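You operate a simulated robot arm through the tools that you are given. There is no shell and no other tool. Be economical: measure what you need, move in short steps, check, and stop when the job is done.

You are at the controls of a simulated robot arm. One attempt, no reset.

## Task
Zero the battery tester, then test the blue battery and file it by its reading.
Fine: turn the white knob till the window says READY; contact arm off at the end.
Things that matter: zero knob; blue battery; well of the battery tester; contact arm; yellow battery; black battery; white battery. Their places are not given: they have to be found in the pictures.

The check looks at the end state, three seconds after you hand in, the way a careful person would. Anything else that was tipped, shoved, dropped, spilled or broken makes it a failure.

## Robot
A 7-joint arm with a two-finger parallel gripper, fixed in place. Base frame: the origin is at the foot of the arm, x ahead of it, y to its left, z up. Lengths are in m, angles in rad, forces in N, time in s.
With the tool pointing down near the work surface it reaches from about 0.24 to 0.68 m from the base axis. Its first joint turns from -1.152 to 1.152 rad. Payload 2.4 kg.
The TCP is the grasp point between the finger pads, 0.03 m short of the fingertips. In the tool frame z runs along the fingers and y along their closing line. Largest opening 0.094 m; finger width 0.028, thickness 0.01; the body of the gripper, 0.05 by 0.096 m, starts 0.055 m behind the TCP.
Orientation is told as [roll, pitch, yaw] about the base's x, y, z axes, in that order, counted from this pose: with the fingers straight down and closing along the base's y, the tool's x points along the base's -x, its y along +y and its z along -z.

## Interface
- The arm moves only by the tool nudge_tool. Its argument "moves" is a list of rows, each a list of 3 entries, a list of its own where there are three numbers: the closure, from 0 (fully open) to 1 (shut), then the shift along the tool's x, y, z in m, then the turn, a rotation vector about the tool's x, y, z in rad. In form: [[gripper, [tx, ty, tz], [wx, wy, wz]], ...]. A call has 1 to 12 rows; each row shifts and turns the commanded pose from where the row before left it, along the tool's axes as they then stand. Each row takes 0.2 s and may step no farther than 0.05 m and 0.15 rad from the row before; otherwise, or with a gripper value out of range, the whole call is refused. Where a pose cannot be reached the arm comes as near as it can. A force on the tool above 90 N (or 10 N above the force at the start of the call, whichever is more), or a blocked arm, ends the call early, and 0.2 s more pass. The fingers move at their own pace (about 0.153 m/s each) and stop on an object; they squeeze with about 36 N. The grip force told is the motor's: it shows also when the fingers shut on nothing. Time passes only in rows, and 0.2 s behind the last, so rows that do not move let the fingers close. The reply holds the time, the measured pose of the TCP, the force on the tool along the base axes, the opening and the grip force, in the units named above and with some noise.
- Cameras (640 x 400 px; columns grow to the right, rows downward): "scene" is fixed at [0.0443, 0.4751, 1.4631]; the picture's right is [-0.71, -0.70, 0.00], its down [-0.26, 0.27, -0.93] and it looks along [0.65, -0.66, -0.38] (base axes); focal length 349 px, centre (320, 200). "wrist" rides on the gripper at [-0.037, 0, -0.058] in the tool frame; the picture's right is [0.00, -1.00, 0.00], its down [0.97, 0.00, -0.24] and it looks along [0.24, 0.00, 0.97] (tool axes); focal length 218 px, centre (320, 200).
- grab_frame(camera): a new picture of that camera. The clock stands still meanwhile.
- probe_pixels(camera, pixels): for up to 12 pixels [column, row] of the newest picture of that camera ("zoom" is the newest enlarged one), the place [x, y, z] in the base frame of the surface seen there, good to about 0.002 m. The clock stands still meanwhile.
- enlarge(camera, box): a new picture of the part [left, top, right, bottom] of that camera's present view, enlarged. The clock stands still meanwhile.
- hand_in(): hands the job in; it is judged then, once.

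Work in short steps. Measure before you move; look again where a grasp or a placing could have gone wrong, and mend it. You have 80 turns and 54 pictures in all, those below and enlarged ones among them. Open the gripper and draw the arm clear of the work before you hand the job in, unless the task says otherwise; then end with one line.

The tools are called as a command line: name --argument value ..., lists and objects as JSON in quotes. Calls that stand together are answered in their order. nudge_tool: Moves the arm, as the interface text tells. Its arguments: {"type":"object","properties":{"moves":{"type":"array"}},"required":["moves"]} The other tools are called the same way: grab_frame (camera) takes a picture; probe_pixels (camera, pixels) gives the place of the surface under pixels of a picture; enlarge (camera, box) takes an enlarged picture of a part of a camera's view; hand_in () hands the job in.

At the start:

```text
t: 0.0
tcp_pos: [0.3311, 0.0098, 1.2871]
ee_rot: [0.0, 0.0, -0.001]
force: [0.2, -0.8, -0.1]
grip_width: 0.094
finger_force: 0.1
```

scene: 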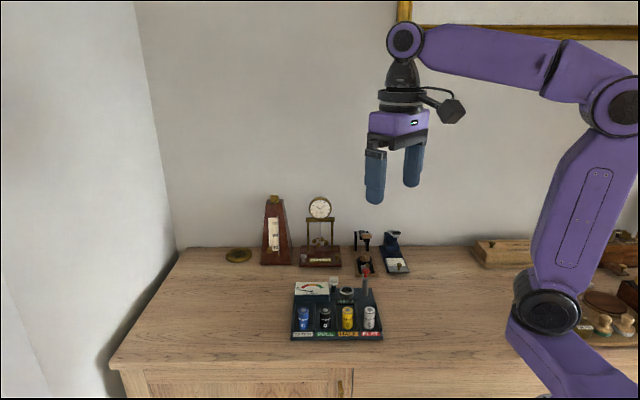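
wrist: 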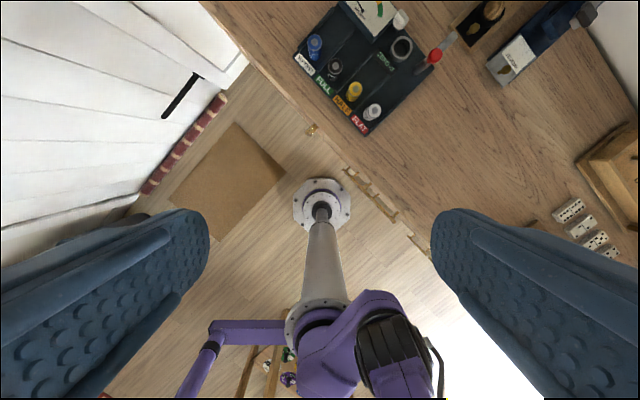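

I see the tester at about (337,308) in the scene picture; I enlarge it there and in the wrist view.

enlarge --camera "scene" --box '[280, 260, 392, 345]'

enlarge --camera "wrist" --box '[280, 0, 480, 140]'

```text
4.71 times, centred on (336, 302) of scene
```

zoom: 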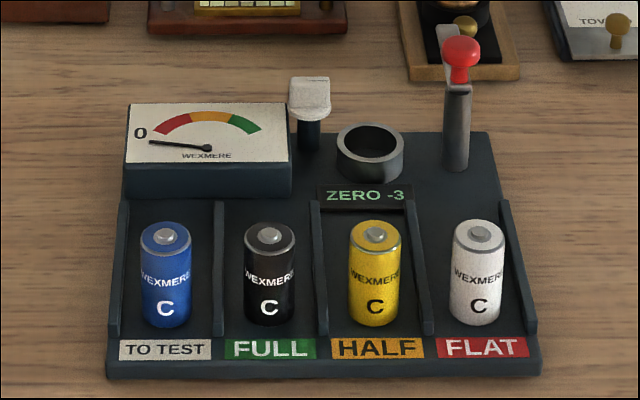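

```text
2.86 times, centred on (380, 70) of wrist
```

zoom: 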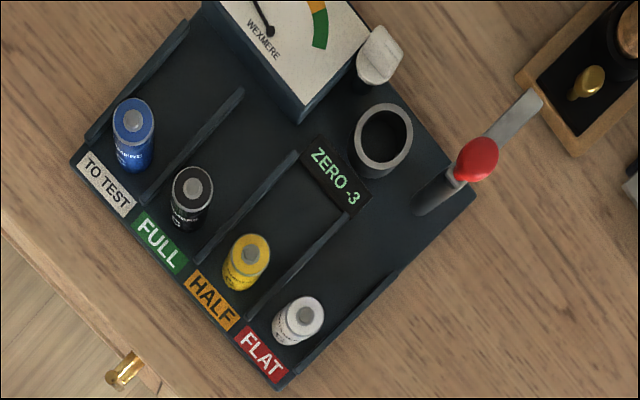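

The zoomed wrist picture shows the batteries, well (382,138), white knob (380,55) and red contact arm (477,158). I measure these.

probe_pixels --camera "zoom" --pixels '[[135, 120], [193, 188], [250, 254], [305, 313], [382, 60], [383, 140], [408, 125], [360, 152], [478, 158], [528, 108], [435, 200], [340, 175]]'

probe_pixels --camera "wrist" --pixels '[[305, 57], [364, 128], [342, 4], [440, 70], [331, 38], [342, 56], [355, 76], [373, 93], [401, 14], [401, 24], [381, 62], [317, 72]]'

```text
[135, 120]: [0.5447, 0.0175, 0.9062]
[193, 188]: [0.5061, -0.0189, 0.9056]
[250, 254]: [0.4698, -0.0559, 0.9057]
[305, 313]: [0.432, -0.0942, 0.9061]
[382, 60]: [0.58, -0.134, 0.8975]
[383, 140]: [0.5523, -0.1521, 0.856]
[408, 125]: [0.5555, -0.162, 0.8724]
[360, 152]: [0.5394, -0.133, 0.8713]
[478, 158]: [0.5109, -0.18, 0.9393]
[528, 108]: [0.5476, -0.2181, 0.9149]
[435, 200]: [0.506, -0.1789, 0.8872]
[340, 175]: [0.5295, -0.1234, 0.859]
```

```text
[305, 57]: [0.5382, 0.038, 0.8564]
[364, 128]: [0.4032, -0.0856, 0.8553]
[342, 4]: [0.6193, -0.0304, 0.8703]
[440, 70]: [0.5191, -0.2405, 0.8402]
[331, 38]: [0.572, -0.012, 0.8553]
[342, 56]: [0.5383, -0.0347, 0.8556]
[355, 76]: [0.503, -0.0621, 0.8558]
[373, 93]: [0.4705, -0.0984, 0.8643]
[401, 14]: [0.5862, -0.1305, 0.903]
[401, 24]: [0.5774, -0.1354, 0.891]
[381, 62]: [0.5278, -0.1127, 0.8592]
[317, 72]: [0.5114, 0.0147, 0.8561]
```

Tray lanes run at 45° to the base. I move above the tray and turn the tool by +45° yaw so that the fingers close along the lanes, then look closer.

nudge_tool --moves '[[0, [-0.035, -0.015, 0.0267], [0, 0, 0]], [0, [-0.035, -0.015, 0.0267], [0, 0, 0]], [0, [-0.035, -0.015, 0.0267], [0, 0, 0]], [0, [-0.035, -0.015, 0.0267], [0, 0, 0]], [0, [-0.035, -0.015, 0.0267], [0, 0, 0]], [0, [-0.035, -0.015, 0.0267], [0, 0, 0]], [0, [0, 0, 0], [0, 0, -0.131]], [0, [0, 0, 0], [0, 0, -0.131]], [0, [0, 0, 0], [0, 0, -0.131]], [0, [0, 0, 0], [0, 0, -0.131]], [0, [0, 0, 0], [0, 0, -0.131]], [0, [0, 0, 0], [0, 0, -0.131]]]'

grab_frame --camera "wrist"

```text
t: 2.6
tcp_pos: [0.541, -0.0802, 1.1279]
ee_rot: [0.002, 0.001, 0.789]
force: [-0.2, -0.4, 0.0]
grip_width: 0.0941
finger_force: 0.0
```

```text
49 pictures are left
```

wrist: 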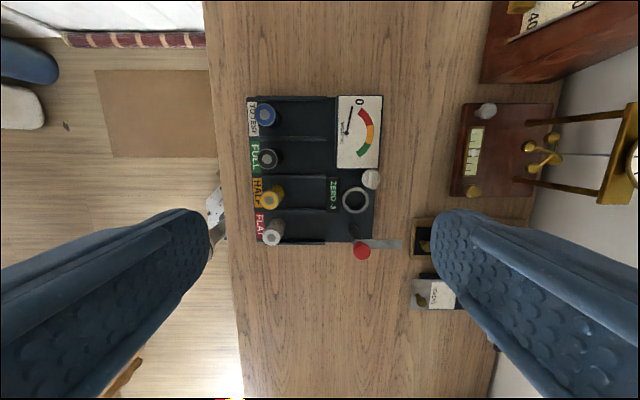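

The tray is well aligned with the picture now; I enlarge the part with the tray.

enlarge --camera "wrist" --box '[240, 85, 424, 265]'

enlarge --camera "scene" --box '[325, 260, 389, 310]'

```text
2.22 times, centred on (332, 175) of wrist
```

zoom: 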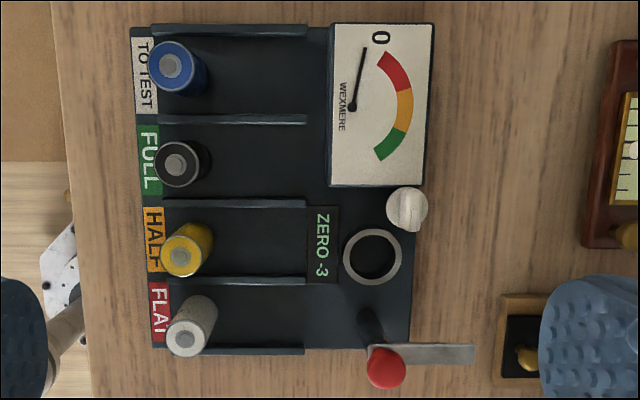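

```text
8.00 times, centred on (357, 285) of scene
```

zoom: 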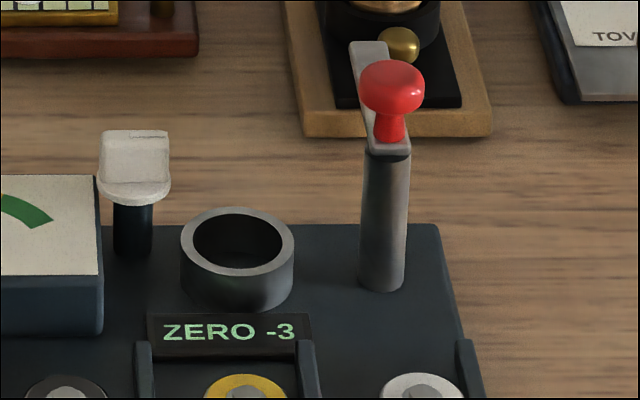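

I measure knob, well, strip and batteries again from this nearer view.

probe_pixels --camera "wrist" --pixels '[[371.3, 179.6], [371, 172], [371, 186], [343.8, 201], [368, 201], [355.6, 190], [355.6, 212], [399, 241], [400, 247], [380, 244], [361.4, 250.8], [264.6, 114.3]]'

probe_pixels --camera "zoom" --pixels '[[135, 135], [135, 170], [135, 200], [133, 230], [385, 200], [385, 275], [392, 75], [388, 148], [370, 50], [240, 215], [240, 300], [390, 125]]'

```text
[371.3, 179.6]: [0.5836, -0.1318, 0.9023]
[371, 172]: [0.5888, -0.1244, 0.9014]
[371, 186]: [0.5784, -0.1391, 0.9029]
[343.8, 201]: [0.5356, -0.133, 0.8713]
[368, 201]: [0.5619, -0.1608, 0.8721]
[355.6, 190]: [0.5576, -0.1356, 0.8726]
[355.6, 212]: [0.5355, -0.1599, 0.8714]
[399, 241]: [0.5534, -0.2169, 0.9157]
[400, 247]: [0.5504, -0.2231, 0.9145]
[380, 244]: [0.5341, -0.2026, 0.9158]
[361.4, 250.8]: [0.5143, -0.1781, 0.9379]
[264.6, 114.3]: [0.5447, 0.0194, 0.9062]
```

```text
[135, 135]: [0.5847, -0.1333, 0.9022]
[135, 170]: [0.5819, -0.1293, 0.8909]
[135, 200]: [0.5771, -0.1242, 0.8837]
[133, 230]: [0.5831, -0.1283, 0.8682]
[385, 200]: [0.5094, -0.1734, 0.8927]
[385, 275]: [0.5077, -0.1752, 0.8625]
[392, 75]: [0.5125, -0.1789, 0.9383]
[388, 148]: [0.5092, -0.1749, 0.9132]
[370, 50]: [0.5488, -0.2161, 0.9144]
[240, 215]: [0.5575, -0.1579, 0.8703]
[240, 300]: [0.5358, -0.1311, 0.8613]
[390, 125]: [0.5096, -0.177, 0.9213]
```

Knob centre is (0.5835, -0.131), top 0.902; I move over it with the fingers half open, stopping above at z≈0.94.

nudge_tool --moves '[[0.4, [0.003, -0.033, 0], [0, 0, 0]], [0.5, [0.0033, -0.0331, 0], [0, 0, 0]], [0.5, [0, 0, 0.046], [0, 0, 0]], [0.5, [0, 0, 0.046], [0, 0, 0]], [0.5, [0, 0, 0.046], [0, 0, 0]], [0.5, [0, 0, 0.044], [0, 0, 0]], [0.5, [0, 0, 0], [0, 0, 0]]]'

grab_frame --camera "wrist"

enlarge --camera "scene" --box '[280, 240, 408, 340]'

```text
t: 4.2
tcp_pos: [0.583, -0.1315, 0.9439]
ee_rot: [0.0, 0.0, 0.786]
force: [0.2, 0.0, 0.1]
grip_width: 0.0469
finger_force: 0.1
```

```text
46 pictures are left
```

wrist: 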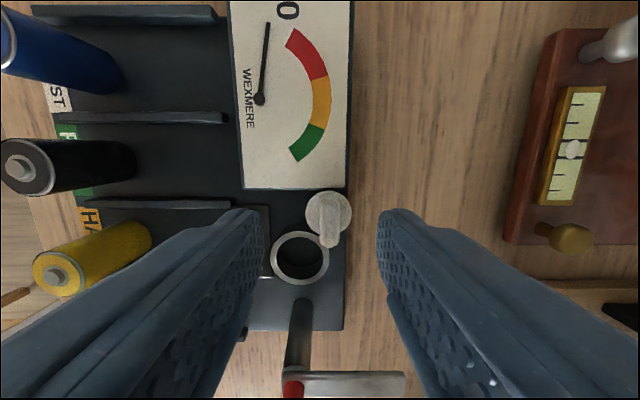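

```text
4.00 times, centred on (344, 290) of scene
```

zoom: 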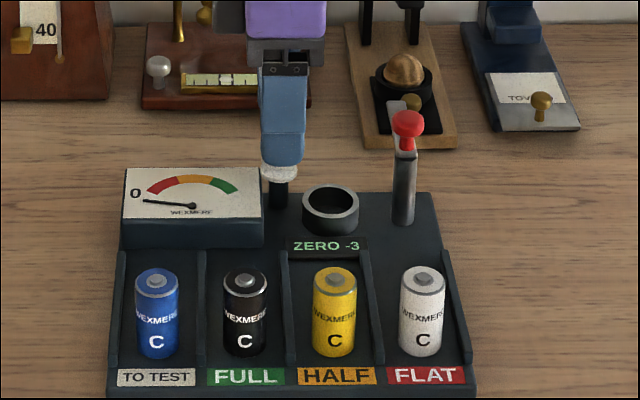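

The knob is a disc with a grip bar along tool x, so the closing line crosses it. I check meter height near it and bar extents.

probe_pixels --camera "wrist" --pixels '[[335, 182], [260, 182], [328, 205], [328, 240], [322, 225], [335, 225], [345, 215], [300, 20]]'

```text
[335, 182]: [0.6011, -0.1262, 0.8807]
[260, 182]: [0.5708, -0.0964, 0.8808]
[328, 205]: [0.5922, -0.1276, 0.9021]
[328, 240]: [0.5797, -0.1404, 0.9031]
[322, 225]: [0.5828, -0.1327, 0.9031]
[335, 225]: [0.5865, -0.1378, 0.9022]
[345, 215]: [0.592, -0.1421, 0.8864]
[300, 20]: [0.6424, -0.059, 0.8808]
```

Bar centre ≈ (0.586, -0.134), top 0.903, meter top 0.881. I lower to tips at ≈0.889 and close on the bar.

nudge_tool --moves '[[0.5, [0, -0.0035, 0.0125], [0, 0, 0]], [0.5, [0, 0, 0.0125], [0, 0, 0]], [0.75, [0, 0, 0], [0, 0, 0]], [1, [0, 0, 0], [0, 0, 0]], [1, [0, 0, 0], [0, 0, 0]]]'

enlarge --camera "scene" --box '[280, 240, 408, 340]'

```text
t: 5.4
tcp_pos: [0.5863, -0.1339, 0.9199]
ee_rot: [0.0, 0.001, 0.787]
force: [2.1, -3.1, -0.6]
grip_width: 0.0094
finger_force: 35.6
```

```text
4.00 times, centred on (344, 290) of scene
```

zoom: 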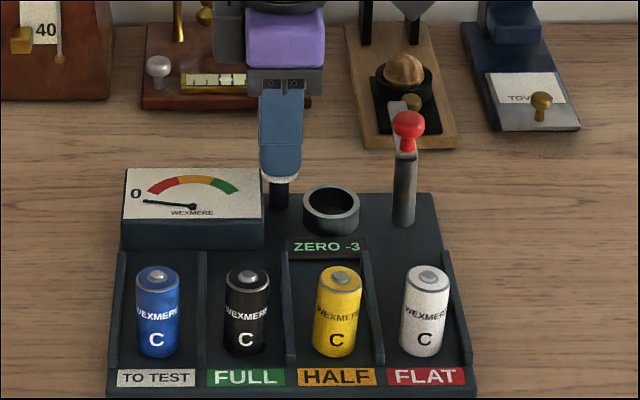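

Gripped (width 9.4 mm), lateral force about 3.7 N. I turn a little clockwise seen from above (+ about tool z) and watch the window.

nudge_tool --moves '[[1, [0, 0.0005, 0], [0, 0, 0.1]], [1, [0, 0, 0], [0, 0, 0.1]], [1, [0, 0, 0], [0, 0, 0.1]]]'

enlarge --camera "scene" --box '[312, 260, 376, 310]'

```text
t: 6.2
tcp_pos: [0.5848, -0.1339, 0.9196]
ee_rot: [0.001, 0.001, 0.483]
force: [1.4, -3.4, 0.7]
grip_width: 0.0094
finger_force: 36.0
```

```text
8.00 times, centred on (344, 285) of scene
```

zoom: 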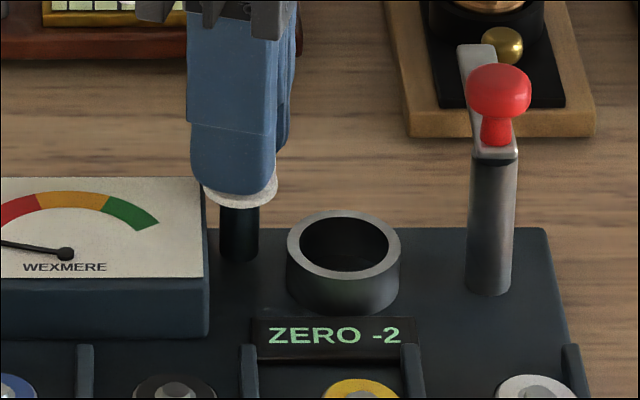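

The window now says ZERO -2: right direction. I turn another 0.4 rad.

nudge_tool --moves '[[1, [0, 0, 0], [0, 0, 0.1]], [1, [0, 0, 0], [0, 0, 0.1]], [1, [0, 0, 0], [0, 0, 0.1]], [1, [0, 0, 0], [0, 0, 0.1]]]'

enlarge --camera "scene" --box '[312, 260, 376, 310]'

```text
t: 7.2
tcp_pos: [0.5845, -0.1332, 0.9204]
ee_rot: [0.0, 0.0, 0.083]
force: [-0.9, -4.0, -0.6]
grip_width: 0.0094
finger_force: 36.0
```

```text
8.00 times, centred on (344, 285) of scene
```

zoom: 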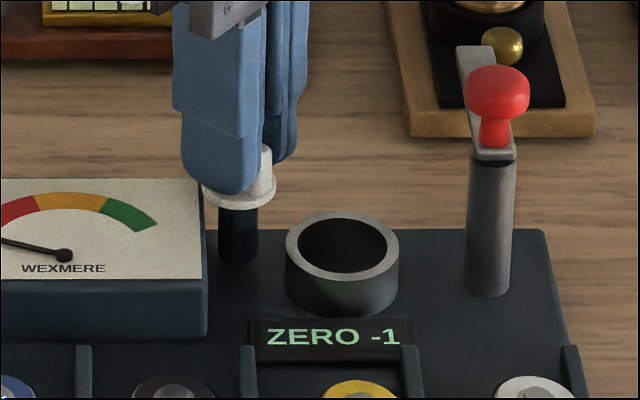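

Now ZERO -1. I turn another 0.3 rad.

nudge_tool --moves '[[1, [0, 0, 0], [0, 0, 0.1]], [1, [0, 0, 0], [0, 0, 0.1]], [1, [0, 0, 0], [0, 0, 0.1]]]'

enlarge --camera "scene" --box '[312, 260, 376, 310]'

```text
t: 8.0
tcp_pos: [0.5851, -0.1337, 0.9196]
ee_rot: [0.0, 0.002, -0.216]
force: [-1.9, -1.5, 0.1]
grip_width: 0.0095
finger_force: 35.9
```

```text
8.00 times, centred on (344, 285) of scene
```

zoom: 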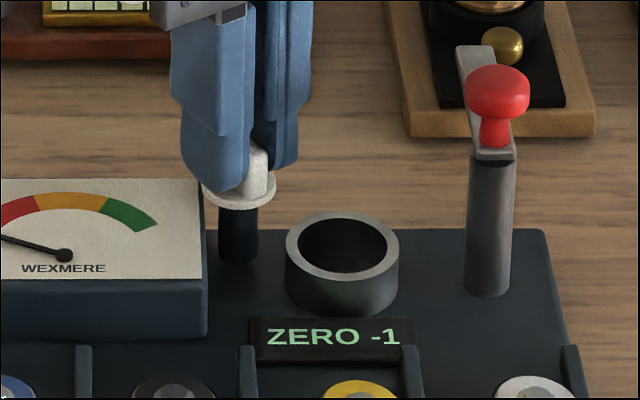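

Still -1 after 1.0 rad; I turn another 0.2 rad.

nudge_tool --moves '[[1, [0, 0, 0], [0, 0, 0.1]], [1, [0, 0, 0], [0, 0, 0.1]]]'

enlarge --camera "scene" --box '[312, 260, 376, 310]'

```text
t: 8.6
tcp_pos: [0.5853, -0.1332, 0.9191]
ee_rot: [0.002, -0.001, -0.415]
force: [-0.5, -1.1, -1.4]
grip_width: 0.0098
finger_force: 36.1
```

```text
8.00 times, centred on (344, 285) of scene
```

zoom: 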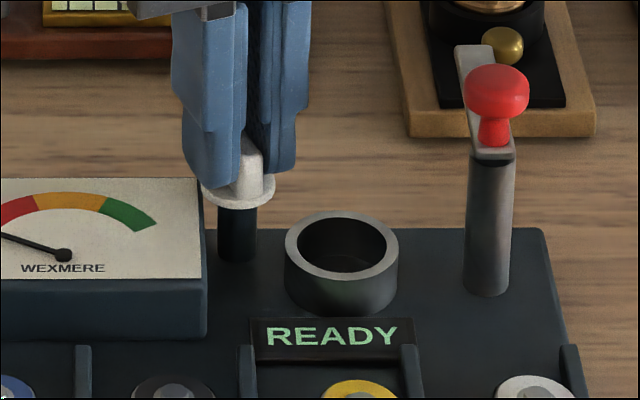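

READY. I add 0.06 rad to be off the edge, release, and rise.

nudge_tool --moves '[[1, [0, 0, 0], [0, 0, 0.06]], [1, [0, 0, 0], [0, 0, 0]], [0.6, [0, 0, 0], [0, 0, 0]], [0.5, [0, 0, 0], [0, 0, 0]], [0.5, [0, 0, -0.02], [0, 0, 0]], [0.5, [0, 0, -0.04], [0, 0, 0]], [0.5, [0, 0, -0.04], [0, 0, 0]]]'

enlarge --camera "scene" --box '[280, 240, 408, 340]'

```text
t: 10.2
tcp_pos: [0.5843, -0.1339, 1.0191]
ee_rot: [0.001, -0.001, -0.473]
force: [-0.2, 0.0, -0.8]
grip_width: 0.0474
finger_force: 0.1
```

```text
4.00 times, centred on (344, 290) of scene
```

zoom: 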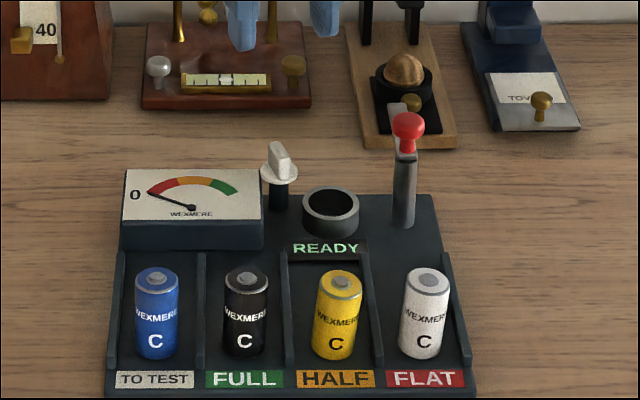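

READY stays. I turn the tool back to 45° yaw.

nudge_tool --moves '[[0.5, [0, 0, -0.02], [0, 0, -0.14]], [0.5, [0, 0, 0], [0, 0, -0.14]], [0.5, [0, 0, 0], [0, 0, -0.14]], [0.5, [0, 0, 0], [0, 0, -0.14]], [0.5, [0, 0, 0], [0, 0, -0.14]], [0.5, [0, 0, 0], [0, 0, -0.14]], [0.5, [0, 0, 0], [0, 0, -0.14]], [0.5, [0, 0, 0], [0, 0, -0.14]], [0.5, [0, 0, 0], [0, 0, -0.138]], [0.5, [0, 0, 0], [0, 0, 0]]]'

```text
t: 12.4
tcp_pos: [0.5849, -0.1335, 1.0393]
ee_rot: [-0.001, 0.0, 0.784]
force: [-0.6, 0.1, -0.4]
grip_width: 0.0467
finger_force: 0.0
```

Next I move over the blue battery at about (0.545, 0.0185), height 0.98, and look.

nudge_tool --moves '[[0.5, [-0.02, 0.034, 0], [0, 0, 0]], [0.5, [-0.02, 0.034, 0], [0, 0, 0]], [0.5, [-0.02, 0.034, 0], [0, 0, 0]], [0.5, [-0.02, 0.034, 0], [0, 0, 0]], [0.5, [0, 0, 0.03], [0, 0, 0]], [0.5, [0, 0, 0.03], [0, 0, 0]], [0.5, [0, 0, 0], [0, 0, 0]]]'

grab_frame --camera "wrist"

```text
t: 14.0
tcp_pos: [0.5461, 0.0193, 0.9799]
ee_rot: [0.0, -0.002, 0.784]
force: [-0.2, -1.0, 0.5]
grip_width: 0.047
finger_force: 0.1
```

```text
38 pictures are left
```

wrist: 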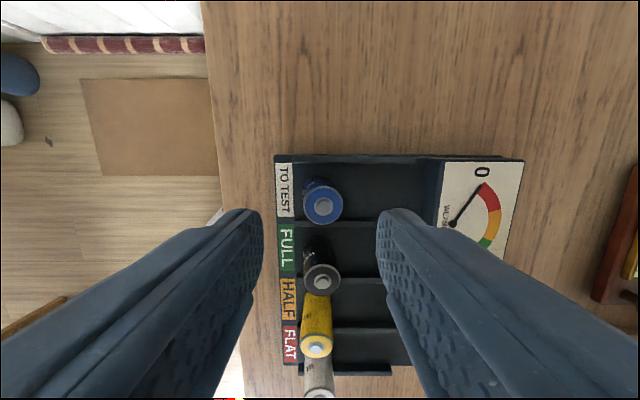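

The blue battery top is centred at about (323,205); I measure its edges.

probe_pixels --camera "wrist" --pixels '[[323, 206], [306, 206], [340, 206], [323, 190], [323, 221], [360, 224], [360, 162], [335, 375], [322, 345]]'

```text
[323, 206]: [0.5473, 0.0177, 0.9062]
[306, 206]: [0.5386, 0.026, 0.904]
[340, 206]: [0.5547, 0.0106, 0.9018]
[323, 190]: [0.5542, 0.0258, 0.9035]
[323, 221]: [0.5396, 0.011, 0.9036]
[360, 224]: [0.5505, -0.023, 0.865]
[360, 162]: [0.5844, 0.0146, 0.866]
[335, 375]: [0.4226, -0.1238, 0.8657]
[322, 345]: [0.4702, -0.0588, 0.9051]
```

Centre (0.547, 0.018). I lower to z≈0.908 (tips 0.878, above the well rim height later) and grip.

nudge_tool --moves '[[0.5, [0.0003, -0.0015, 0.024], [0, 0, 0]], [0.5, [0, 0, 0.024], [0, 0, 0]], [0.5, [0, 0, 0.024], [0, 0, 0]], [0.65, [0, 0, 0], [0, 0, 0]], [0.85, [0, 0, 0], [0, 0, 0]], [0.85, [0, 0, 0], [0, 0, 0]]]'

```text
t: 15.4
tcp_pos: [0.5475, 0.0184, 0.9068]
ee_rot: [0.0, 0.0, 0.782]
force: [0.4, 0.3, 0.2]
grip_width: 0.0245
finger_force: 35.8
```

Gripped (24.5 mm). I lift 0.075 and carry it above the well at about (0.548, -0.1473).

nudge_tool --moves '[[0.85, [0, 0, -0.035], [0, 0, 0]], [0.85, [0, 0, -0.04], [0, 0, 0]], [0.85, [0.0292, -0.0294, 0], [0, 0, 0]], [0.85, [0.0292, -0.0294, 0], [0, 0, 0]], [0.85, [0.0292, -0.0294, 0], [0, 0, 0]], [0.85, [0.0292, -0.0294, 0], [0, 0, 0]], [0.85, [0, 0, 0], [0, 0, 0]]]'

grab_frame --camera "wrist"

enlarge --camera "scene" --box '[280, 240, 408, 340]'

```text
t: 17.0
tcp_pos: [0.5483, -0.1463, 0.9825]
ee_rot: [0.0, 0.0, 0.785]
force: [0.0, 0.3, -1.3]
grip_width: 0.0241
finger_force: 36.2
```

```text
37 pictures are left
```

wrist: 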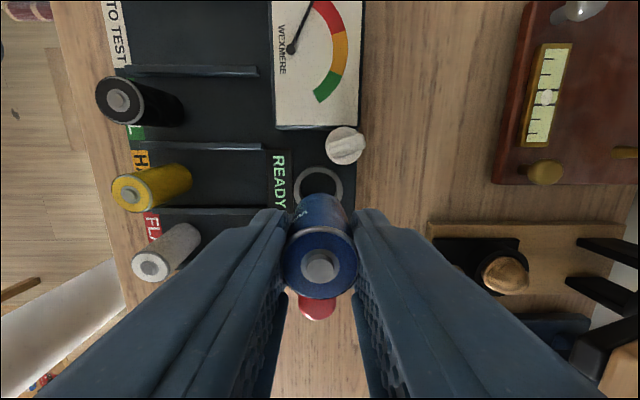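

```text
4.00 times, centred on (344, 290) of scene
```

zoom: 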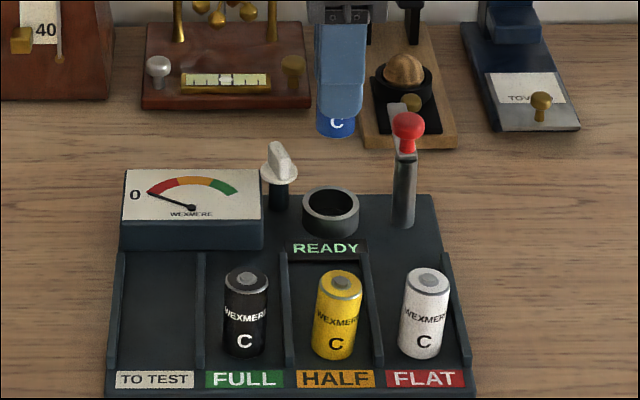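

The battery hangs above the well ring; I fine-shift 1 mm and lower until its bottom is just above the rim, then look.

nudge_tool --moves '[[0.85, [0.0009, -0.0005, 0.015], [0, 0, 0]], [0.85, [0, 0, 0.02], [0, 0, 0]], [0.85, [0, 0, 0.019], [0, 0, 0]], [0.85, [0, 0, 0], [0, 0, 0]]]'

enlarge --camera "scene" --box '[312, 260, 376, 310]'

grab_frame --camera "wrist"

```text
t: 18.0
tcp_pos: [0.5454, -0.1476, 0.9278]
ee_rot: [0.0, -0.001, 0.785]
force: [0.3, -0.1, -0.7]
grip_width: 0.0243
finger_force: 36.2
```

```text
8.00 times, centred on (344, 285) of scene
```

zoom: 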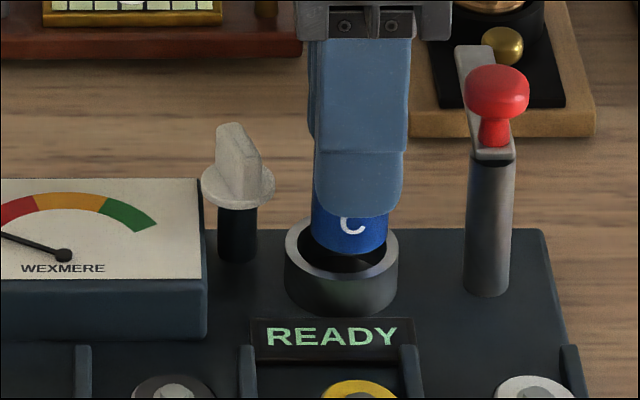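

```text
34 pictures are left
```

wrist: 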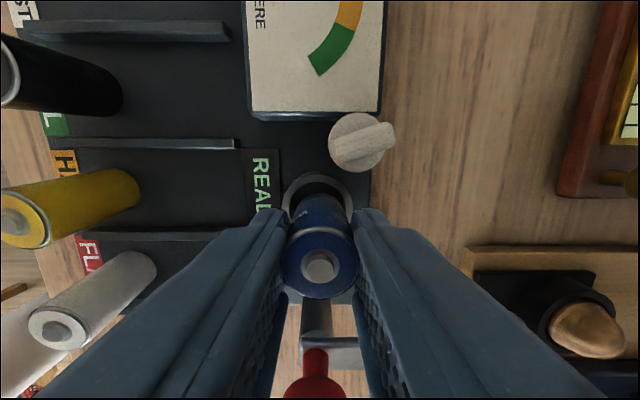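

The battery sits about 1.5–2 mm toward the right of the ring in the scene picture. I correct by −0.0018 in tool x, and lower in small steps.

nudge_tool --moves '[[0.85, [-0.0018, -0.0007, 0], [0, 0, 0]], [0.85, [0, 0, 0.006], [0, 0, 0]], [0.85, [0, 0, 0.004], [0, 0, 0]], [0.85, [0, 0, 0.002], [0, 0, 0]], [0.85, [0, 0, 0], [0, 0, 0]]]'

enlarge --camera "scene" --box '[312, 260, 376, 310]'

```text
t: 19.2
tcp_pos: [0.5486, -0.1468, 0.9165]
ee_rot: [-0.001, 0.0, 0.781]
force: [0.3, 0.2, -0.5]
grip_width: 0.0241
finger_force: 35.6
```

```text
8.00 times, centred on (344, 285) of scene
```

zoom: 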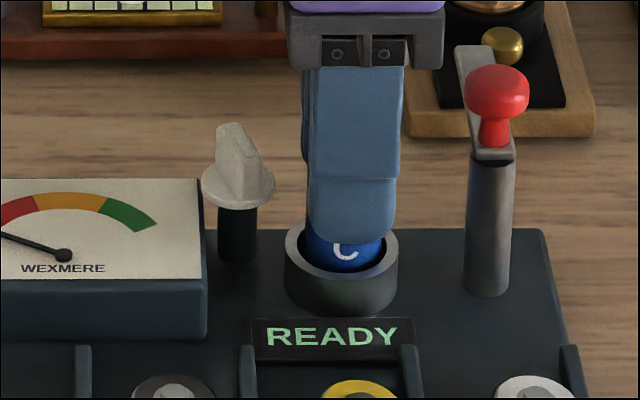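

The battery is within the ring with no contact force. I lower the remaining ~9 mm.

nudge_tool --moves '[[0.85, [0, 0, 0.004], [0, 0, 0]], [0.85, [0, 0, 0.003], [0, 0, 0]], [0.85, [0, 0, 0.002], [0, 0, 0]], [0.85, [0, 0, 0], [0, 0, 0]]]'

```text
t: 20.2
tcp_pos: [0.5486, -0.1467, 0.908]
ee_rot: [0.0, 0.001, 0.782]
force: [0.3, 2.0, -0.4]
grip_width: 0.0241
finger_force: 36.2
```

Nearly on the floor (z 0.908 vs 0.907 at grasp). I release and rise.

nudge_tool --moves '[[0.85, [0, 0, 0.001], [0, 0, 0]], [0.7, [0, 0, 0], [0, 0, 0]], [0.5, [0, 0, 0], [0, 0, 0]], [0.5, [0, 0, -0.03], [0, 0, 0]], [0.5, [0, 0, -0.04], [0, 0, 0]], [0.5, [0, 0, -0.04], [0, 0, 0]], [0.5, [0, 0, 0], [0, 0, 0]]]'

enlarge --camera "scene" --box '[280, 240, 408, 340]'

grab_frame --camera "wrist"

```text
t: 21.8
tcp_pos: [0.548, -0.1478, 1.0175]
ee_rot: [0.0, 0.0, 0.783]
force: [0.2, 1.2, 0.1]
grip_width: 0.047
finger_force: 0.1
```

```text
4.00 times, centred on (344, 290) of scene
```

zoom: 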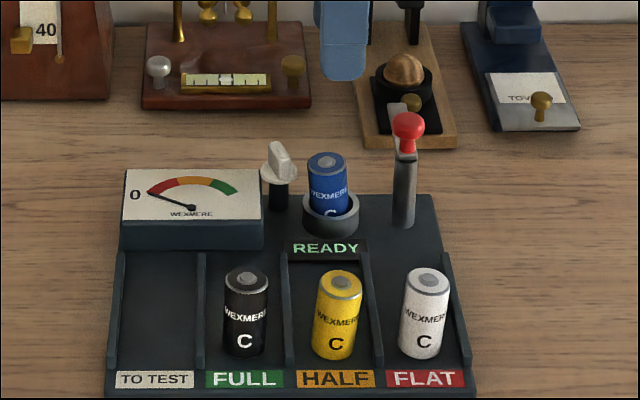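

```text
31 pictures are left
```

wrist: 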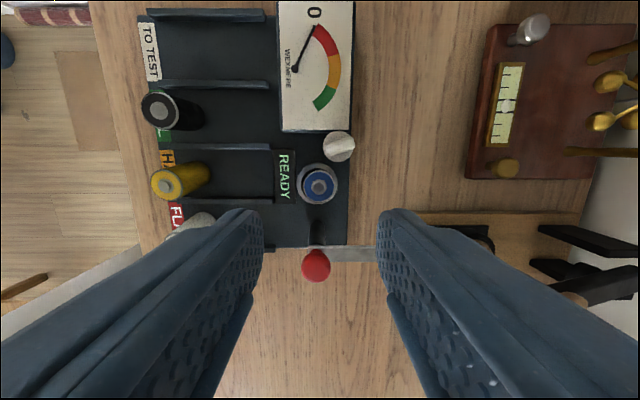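

Battery seated in the well. I plan to straddle the contact strip with yaw −45° and swing it about its post; first I measure strip, battery top and the neighbour objects.

probe_pixels --camera "wrist" --pixels '[[319, 186], [319, 176], [316, 262], [340, 255], [370, 248], [370, 260], [345, 248], [345, 261], [470, 228], [570, 235], [580, 285], [485, 235]]'

probe_pixels --camera "zoom" --pixels '[[405, 60], [412, 105], [362, 25], [410, 20], [402, 65], [540, 100], [408, 118], [403, 165]]'

```text
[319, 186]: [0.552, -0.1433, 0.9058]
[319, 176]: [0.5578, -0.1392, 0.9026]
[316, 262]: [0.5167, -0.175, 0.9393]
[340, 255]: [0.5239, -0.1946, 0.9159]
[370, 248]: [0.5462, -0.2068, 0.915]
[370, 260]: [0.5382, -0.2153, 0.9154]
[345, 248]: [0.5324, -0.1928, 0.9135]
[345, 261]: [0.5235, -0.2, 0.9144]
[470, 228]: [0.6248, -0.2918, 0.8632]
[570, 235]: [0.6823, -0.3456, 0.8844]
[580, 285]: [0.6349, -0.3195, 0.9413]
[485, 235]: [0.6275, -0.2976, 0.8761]
```

```text
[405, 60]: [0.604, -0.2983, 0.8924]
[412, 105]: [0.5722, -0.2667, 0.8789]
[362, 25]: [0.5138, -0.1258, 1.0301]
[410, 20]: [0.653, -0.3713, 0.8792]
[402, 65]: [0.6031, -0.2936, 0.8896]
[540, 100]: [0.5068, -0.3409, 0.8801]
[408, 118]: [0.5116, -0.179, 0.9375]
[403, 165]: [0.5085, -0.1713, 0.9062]
```

Strip line passes (0.5422, -0.2111) from the post at ≈(0.512, -0.180), width 11 mm, top 0.915. I turn the tool by −90° yaw here, well above everything.

nudge_tool --moves '[[0.6, [0, 0, 0], [0, 0, 0.143]], [0.66, [0, 0, 0], [0, 0, 0.143]], [0.66, [0, 0, 0], [0, 0, 0.143]], [0.66, [0, 0, 0], [0, 0, 0.143]], [0.66, [0, 0, 0], [0, 0, 0.143]], [0.66, [0, 0, 0], [0, 0, 0.143]], [0.66, [0, 0, 0], [0, 0, 0.143]], [0.66, [0, 0, 0], [0, 0, 0.143]], [0.66, [0, 0, 0], [0, 0, 0.143]], [0.66, [0, 0, 0], [0, 0, 0.143]], [0.66, [0, 0, 0], [0, 0, 0.139]], [0.66, [0, 0, 0], [0, 0, 0]]]'

```text
t: 24.4
tcp_pos: [0.5485, -0.1479, 1.0153]
ee_rot: [0.0, 0.0, -0.788]
force: [-0.2, -0.1, 0.5]
grip_width: 0.0317
finger_force: 0.1
```

Now I move over the strip at (0.5445, -0.2125), to z≈0.96, and look.

nudge_tool --moves '[[0.66, [-0.0215, -0.0242, 0], [0, 0, 0]], [0.66, [-0.0215, -0.0242, 0], [0, 0, 0]], [0.66, [0, 0, 0.03], [0, 0, 0]], [0.66, [0, 0, 0.025], [0, 0, 0]], [0.66, [0, 0, 0], [0, 0, 0]]]'

grab_frame --camera "wrist"

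enlarge --camera "scene" --box '[300, 240, 428, 340]'

```text
t: 25.6
tcp_pos: [0.5456, -0.2127, 0.9614]
ee_rot: [-0.002, 0.0, -0.785]
force: [0.1, -0.4, -0.4]
grip_width: 0.0323
finger_force: 0.1
```

```text
30 pictures are left
```

wrist: 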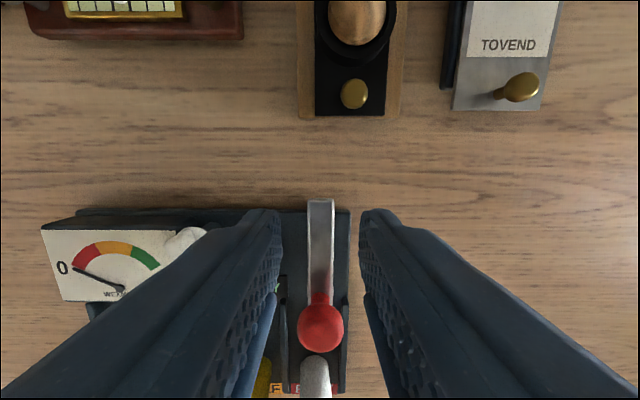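

```text
4.00 times, centred on (364, 290) of scene
```

zoom: 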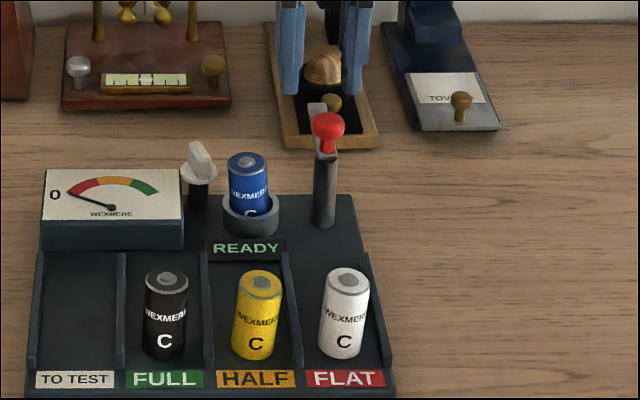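

Strip lies centred between the fingers. I lower so the tips are at ≈0.911, narrow the gap to ~17 mm and begin the swing toward the well about the post.

nudge_tool --moves '[[0.66, [0, 0, 0.0205], [0, 0, 0]], [0.8, [0, 0, 0], [0, 0, 0]], [0.82, [0, 0, 0], [0, 0, 0]], [0.82, [0.0004, 0.006, 0], [0, 0, -0.13]], [0.82, [0.0004, 0.006, 0], [0, 0, -0.13]], [0.82, [0.0004, 0.006, 0], [0, 0, -0.13]], [0.82, [0.0004, 0.006, 0], [0, 0, -0.13]], [0.82, [0, 0, 0], [0, 0, 0]]]'

grab_frame --camera "wrist"

enlarge --camera "scene" --box '[300, 240, 428, 340]'

```text
t: 27.4
tcp_pos: [0.5567, -0.1908, 0.941]
ee_rot: [0.0, 0.0, -0.263]
force: [1.2, -0.2, 0.0]
grip_width: 0.0169
finger_force: 0.1
```

```text
28 pictures are left
```

wrist: 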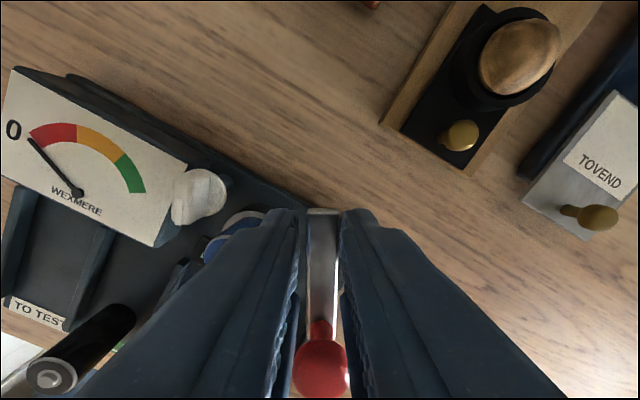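

```text
4.00 times, centred on (364, 290) of scene
```

zoom: 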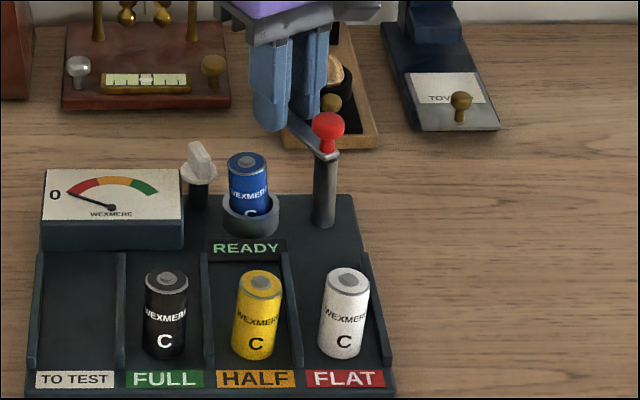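

The strip swings along. I continue 7 more steps.

nudge_tool --moves '[[0.82, [0.0004, 0.006, 0], [0, 0, -0.13]], [0.82, [0.0004, 0.006, 0], [0, 0, -0.13]], [0.82, [0.0004, 0.006, 0], [0, 0, -0.13]], [0.82, [0.0004, 0.006, 0], [0, 0, -0.13]], [0.82, [0.0004, 0.006, 0], [0, 0, -0.13]], [0.82, [0.0004, 0.006, 0], [0, 0, -0.13]], [0.82, [0.0004, 0.006, 0], [0, 0, -0.13]], [0.82, [0, 0, 0], [0, 0, 0]]]'

enlarge --camera "scene" --box '[280, 240, 408, 340]'

grab_frame --camera "wrist"

```text
t: 29.2
tcp_pos: [0.5493, -0.1522, 0.9411]
ee_rot: [-0.002, -0.001, 0.648]
force: [-0.2, -0.7, 0.1]
grip_width: 0.0167
finger_force: 0.2
```

```text
4.00 times, centred on (344, 290) of scene
```

zoom: 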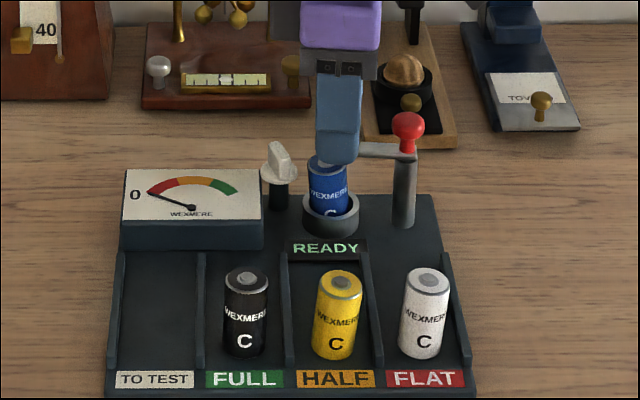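

```text
25 pictures are left
```

wrist: 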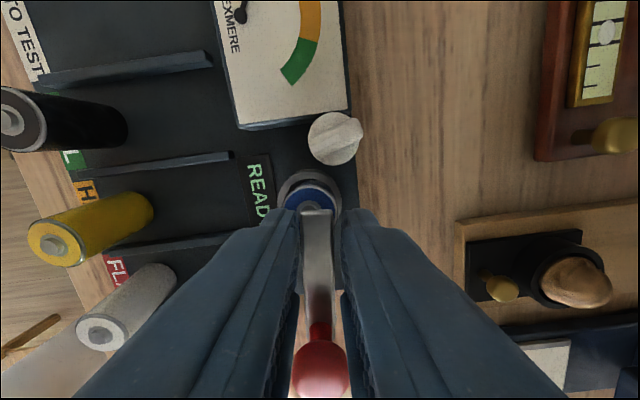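

The strip is almost over the cap (wrist: strip x≈317, cap ≈311) and the meter is still 0. I go one more step of 0.1 rad and wait.

nudge_tool --moves '[[0.82, [0.0003, 0.0046, 0], [0, 0, -0.1]], [0.82, [0, 0, 0], [0, 0, 0]], [0.82, [0, 0, 0], [0, 0, 0]], [0.82, [0, 0, 0], [0, 0, 0]]]'

enlarge --camera "scene" --box '[280, 240, 408, 340]'

grab_frame --camera "wrist"

```text
t: 30.2
tcp_pos: [0.5463, -0.1487, 0.9406]
ee_rot: [0.001, 0.001, 0.745]
force: [0.8, -0.4, 0.1]
grip_width: 0.0168
finger_force: 0.0
```

```text
4.00 times, centred on (344, 290) of scene
```

zoom: 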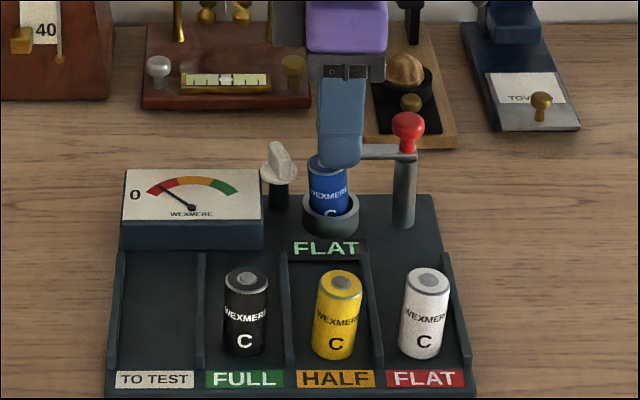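

```text
23 pictures are left
```

wrist: 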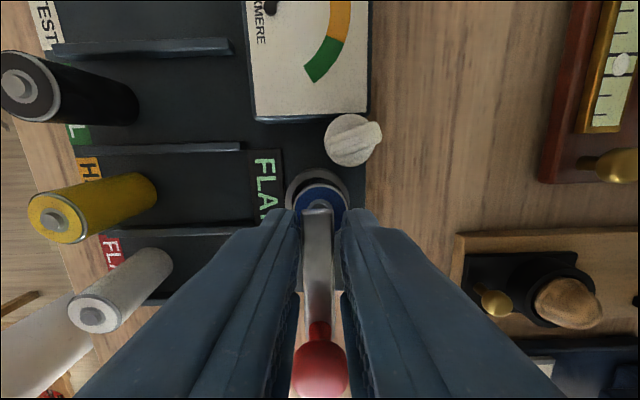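

The window says FLAT with needle in the red. I wait a second to be sure the reading settled.

nudge_tool --moves '[[0.82, [0, 0, 0], [0, 0, 0]], [0.82, [0, 0, 0], [0, 0, 0]], [0.82, [0, 0, 0], [0, 0, 0]], [0.82, [0, 0, 0], [0, 0, 0]], [0.82, [0, 0, 0], [0, 0, 0]], [0.82, [0, 0, 0], [0, 0, 0]]]'

enlarge --camera "scene" --box '[280, 240, 408, 340]'

```text
t: 31.6
tcp_pos: [0.5459, -0.1485, 0.9407]
ee_rot: [-0.001, -0.001, 0.744]
force: [-0.5, -0.1, 0.6]
grip_width: 0.0169
finger_force: 0.1
```

```text
4.00 times, centred on (344, 290) of scene
```

zoom: 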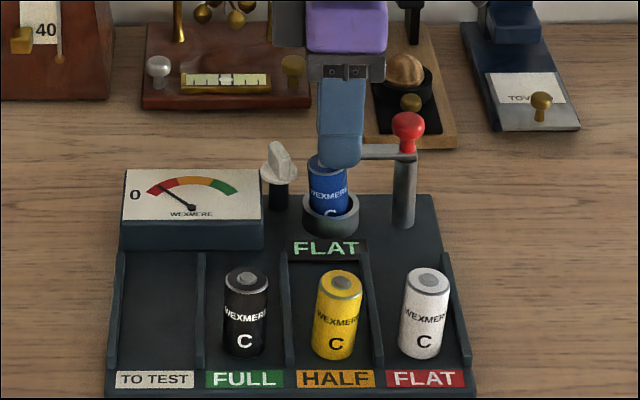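

FLAT is steady. I swing the contact arm back to where it was.

nudge_tool --moves '[[0.82, [0.0004, -0.006, 0], [0, 0, 0.13]], [0.82, [0.0004, -0.006, 0], [0, 0, 0.13]], [0.82, [0.0004, -0.006, 0], [0, 0, 0.13]], [0.82, [0.0004, -0.006, 0], [0, 0, 0.13]], [0.82, [0.0004, -0.006, 0], [0, 0, 0.13]], [0.82, [0.0004, -0.006, 0], [0, 0, 0.13]], [0.82, [0.0004, -0.006, 0], [0, 0, 0.13]], [0.82, [0.0004, -0.006, 0], [0, 0, 0.13]], [0.82, [0.0004, -0.006, 0], [0, 0, 0.13]], [0.82, [0.0004, -0.006, 0], [0, 0, 0.13]], [0.82, [0.0004, -0.006, 0], [0, 0, 0.13]], [0.82, [0.0004, -0.006, 0], [0, 0, 0.13]]]'

grab_frame --camera "wrist"

enlarge --camera "scene" --box '[300, 240, 428, 340]'

```text
t: 34.2
tcp_pos: [0.5434, -0.2127, 0.9422]
ee_rot: [-0.001, 0.001, -0.817]
force: [-0.3, -0.7, -0.2]
grip_width: 0.017
finger_force: 0.1
```

```text
21 pictures are left
```

wrist: 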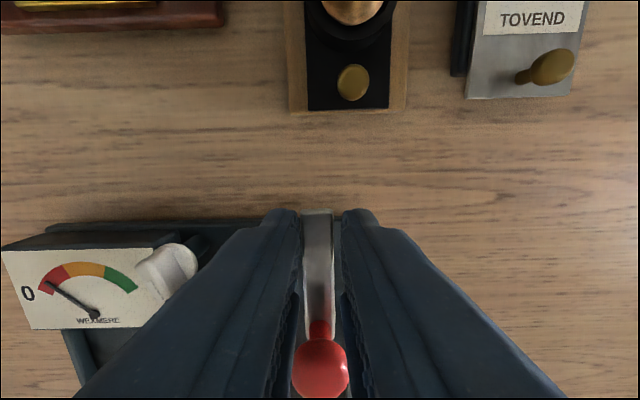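

```text
4.00 times, centred on (364, 290) of scene
```

zoom: 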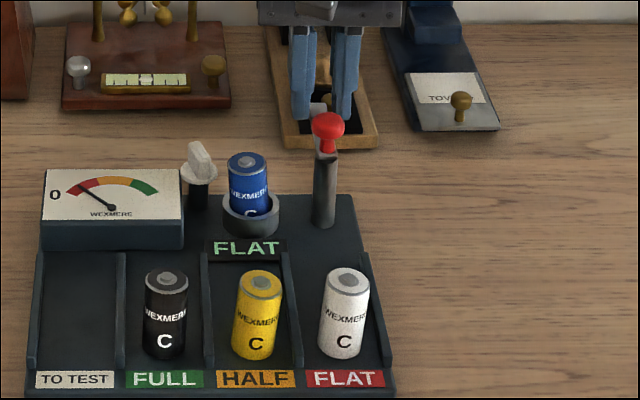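

The arm is back off and the reading is held. I open a little, rise, then turn the tool back to +45°.

nudge_tool --moves '[[0.66, [0, 0, 0], [0, 0, 0]], [0.66, [0, 0, -0.04], [0, 0, 0]], [0.6, [0, 0, -0.04], [0, 0, 0]], [0.5, [0.02, 0, 0], [0, 0, -0.145]], [0.5, [0, 0, 0], [0, 0, -0.145]], [0.5, [0, 0, 0], [0, 0, -0.145]], [0.5, [0, 0, 0], [0, 0, -0.145]], [0.5, [0, 0, 0], [0, 0, -0.145]], [0.5, [0, 0, 0], [0, 0, -0.145]], [0.5, [0, 0, 0], [0, 0, -0.145]], [0.5, [0, 0, 0], [0, 0, -0.145]]]'

```text
t: 36.6
tcp_pos: [0.5306, -0.1995, 1.0214]
ee_rot: [0.001, -0.001, 0.348]
force: [0.6, 0.8, 0.2]
grip_width: 0.047
finger_force: 0.1
```

I finish the turn and move above the blue battery in the well.

nudge_tool --moves '[[0.5, [0, 0, 0], [0, 0, -0.146]], [0.5, [0, 0, 0], [0, 0, -0.146]], [0.5, [0, 0, 0], [0, 0, -0.145]], [0.5, [-0.025, 0.0122, 0], [0, 0, 0]], [0.5, [-0.0255, 0.0123, 0], [0, 0, 0]], [0.5, [0, 0, 0.04], [0, 0, 0]], [0.5, [0, 0, 0], [0, 0, 0]]]'

grab_frame --camera "wrist"

```text
t: 38.2
tcp_pos: [0.5484, -0.1457, 0.9817]
ee_rot: [0.0, 0.001, 0.782]
force: [-1.1, -0.1, 0.0]
grip_width: 0.047
finger_force: 0.1
```

```text
19 pictures are left
```

wrist: 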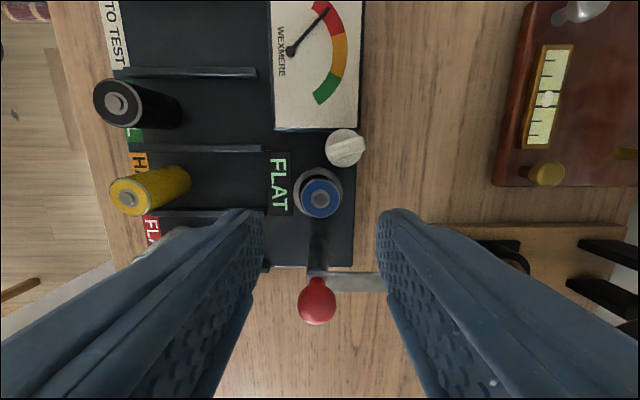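

Cap at about (320,199), which hints at an offset along tool x; I measure.

probe_pixels --camera "wrist" --pixels '[[320, 199], [304, 199], [337, 199], [320, 183], [320, 214], [177, 241], [128, 198]]'

```text
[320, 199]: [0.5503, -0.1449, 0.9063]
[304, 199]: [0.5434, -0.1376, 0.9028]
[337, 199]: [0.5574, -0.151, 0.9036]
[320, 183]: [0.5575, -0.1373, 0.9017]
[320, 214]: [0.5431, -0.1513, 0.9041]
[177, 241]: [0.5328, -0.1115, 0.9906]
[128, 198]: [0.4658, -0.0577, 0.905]
```

Centre (0.5504, −0.1446). I correct 2 mm, lower to 0.908, and grip.

nudge_tool --moves '[[0.5, [-0.0021, -0.0006, 0.025], [0, 0, 0]], [0.5, [0, 0, 0.025], [0, 0, 0]], [0.5, [0, 0, 0.024], [0, 0, 0]], [0.65, [0, 0, 0], [0, 0, 0]], [0.85, [0, 0, 0], [0, 0, 0]], [0.85, [0, 0, 0], [0, 0, 0]]]'

```text
t: 39.6
tcp_pos: [0.5506, -0.1448, 0.9059]
ee_rot: [0.0, 0.001, 0.784]
force: [-0.5, 0.1, 0.5]
grip_width: 0.0242
finger_force: 35.9
```

Gripped. I lift 0.09 and carry toward the FLAT lane behind the white battery, about (0.4635, −0.125), and look.

nudge_tool --moves '[[0.85, [0, 0, -0.03], [0, 0, 0]], [0.85, [0, 0, -0.03], [0, 0, 0]], [0.85, [0, 0, -0.03], [0, 0, 0]], [0.85, [0.016, 0.0253, 0], [0, 0, 0]], [0.85, [0.016, 0.0253, 0], [0, 0, 0]], [0.85, [0.016, 0.0253, 0], [0, 0, 0]], [0.85, [0, 0, 0], [0, 0, 0]]]'

grab_frame --camera "wrist"

enlarge --camera "scene" --box '[280, 240, 408, 340]'

```text
t: 41.2
tcp_pos: [0.4634, -0.1243, 0.9967]
ee_rot: [0.001, 0.0, 0.783]
force: [-0.3, -0.3, -0.8]
grip_width: 0.0247
finger_force: 35.8
```

```text
18 pictures are left
```

wrist: 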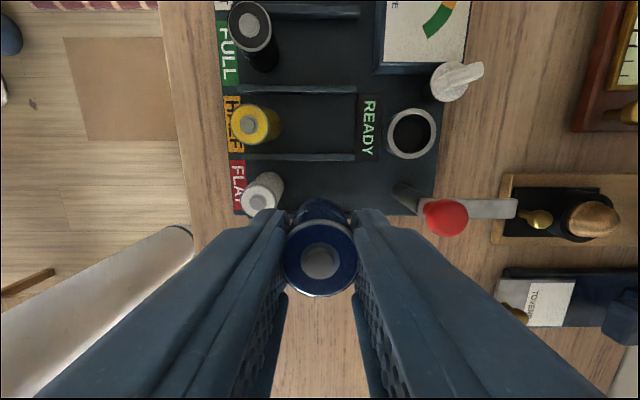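

```text
4.00 times, centred on (344, 290) of scene
```

zoom: 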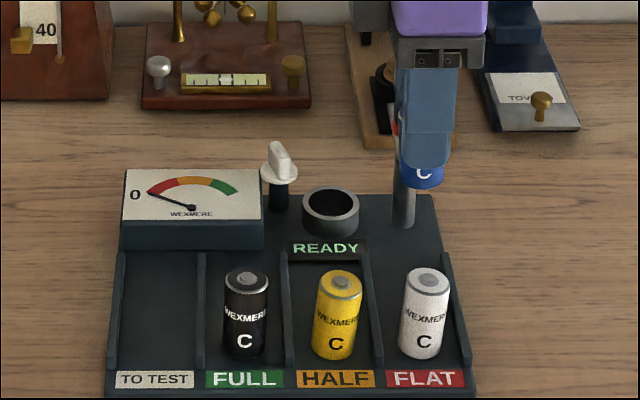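

The well is empty and the window is READY again. I measure the white cap, partition and lane floor.

probe_pixels --camera "wrist" --pixels '[[262, 196], [262, 178], [281, 190], [264, 156], [352, 157], [300, 157], [330, 190], [250, 123]]'

probe_pixels --camera "zoom" --pixels '[[427, 278], [410, 278], [446, 278], [436, 253], [468, 360], [428, 290], [380, 360], [365, 260]]'

```text
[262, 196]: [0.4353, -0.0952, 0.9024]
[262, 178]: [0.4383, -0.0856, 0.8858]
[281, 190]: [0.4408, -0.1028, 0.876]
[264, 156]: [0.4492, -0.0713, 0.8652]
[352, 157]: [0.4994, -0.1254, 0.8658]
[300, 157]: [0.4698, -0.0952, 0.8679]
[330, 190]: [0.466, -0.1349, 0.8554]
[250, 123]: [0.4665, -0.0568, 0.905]
```

```text
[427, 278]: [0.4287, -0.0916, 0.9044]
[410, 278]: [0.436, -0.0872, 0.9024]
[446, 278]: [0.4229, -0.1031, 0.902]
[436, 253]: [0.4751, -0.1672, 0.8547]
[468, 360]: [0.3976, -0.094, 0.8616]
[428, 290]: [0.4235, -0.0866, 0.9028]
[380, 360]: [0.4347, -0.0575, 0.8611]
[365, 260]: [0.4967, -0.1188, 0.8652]
```

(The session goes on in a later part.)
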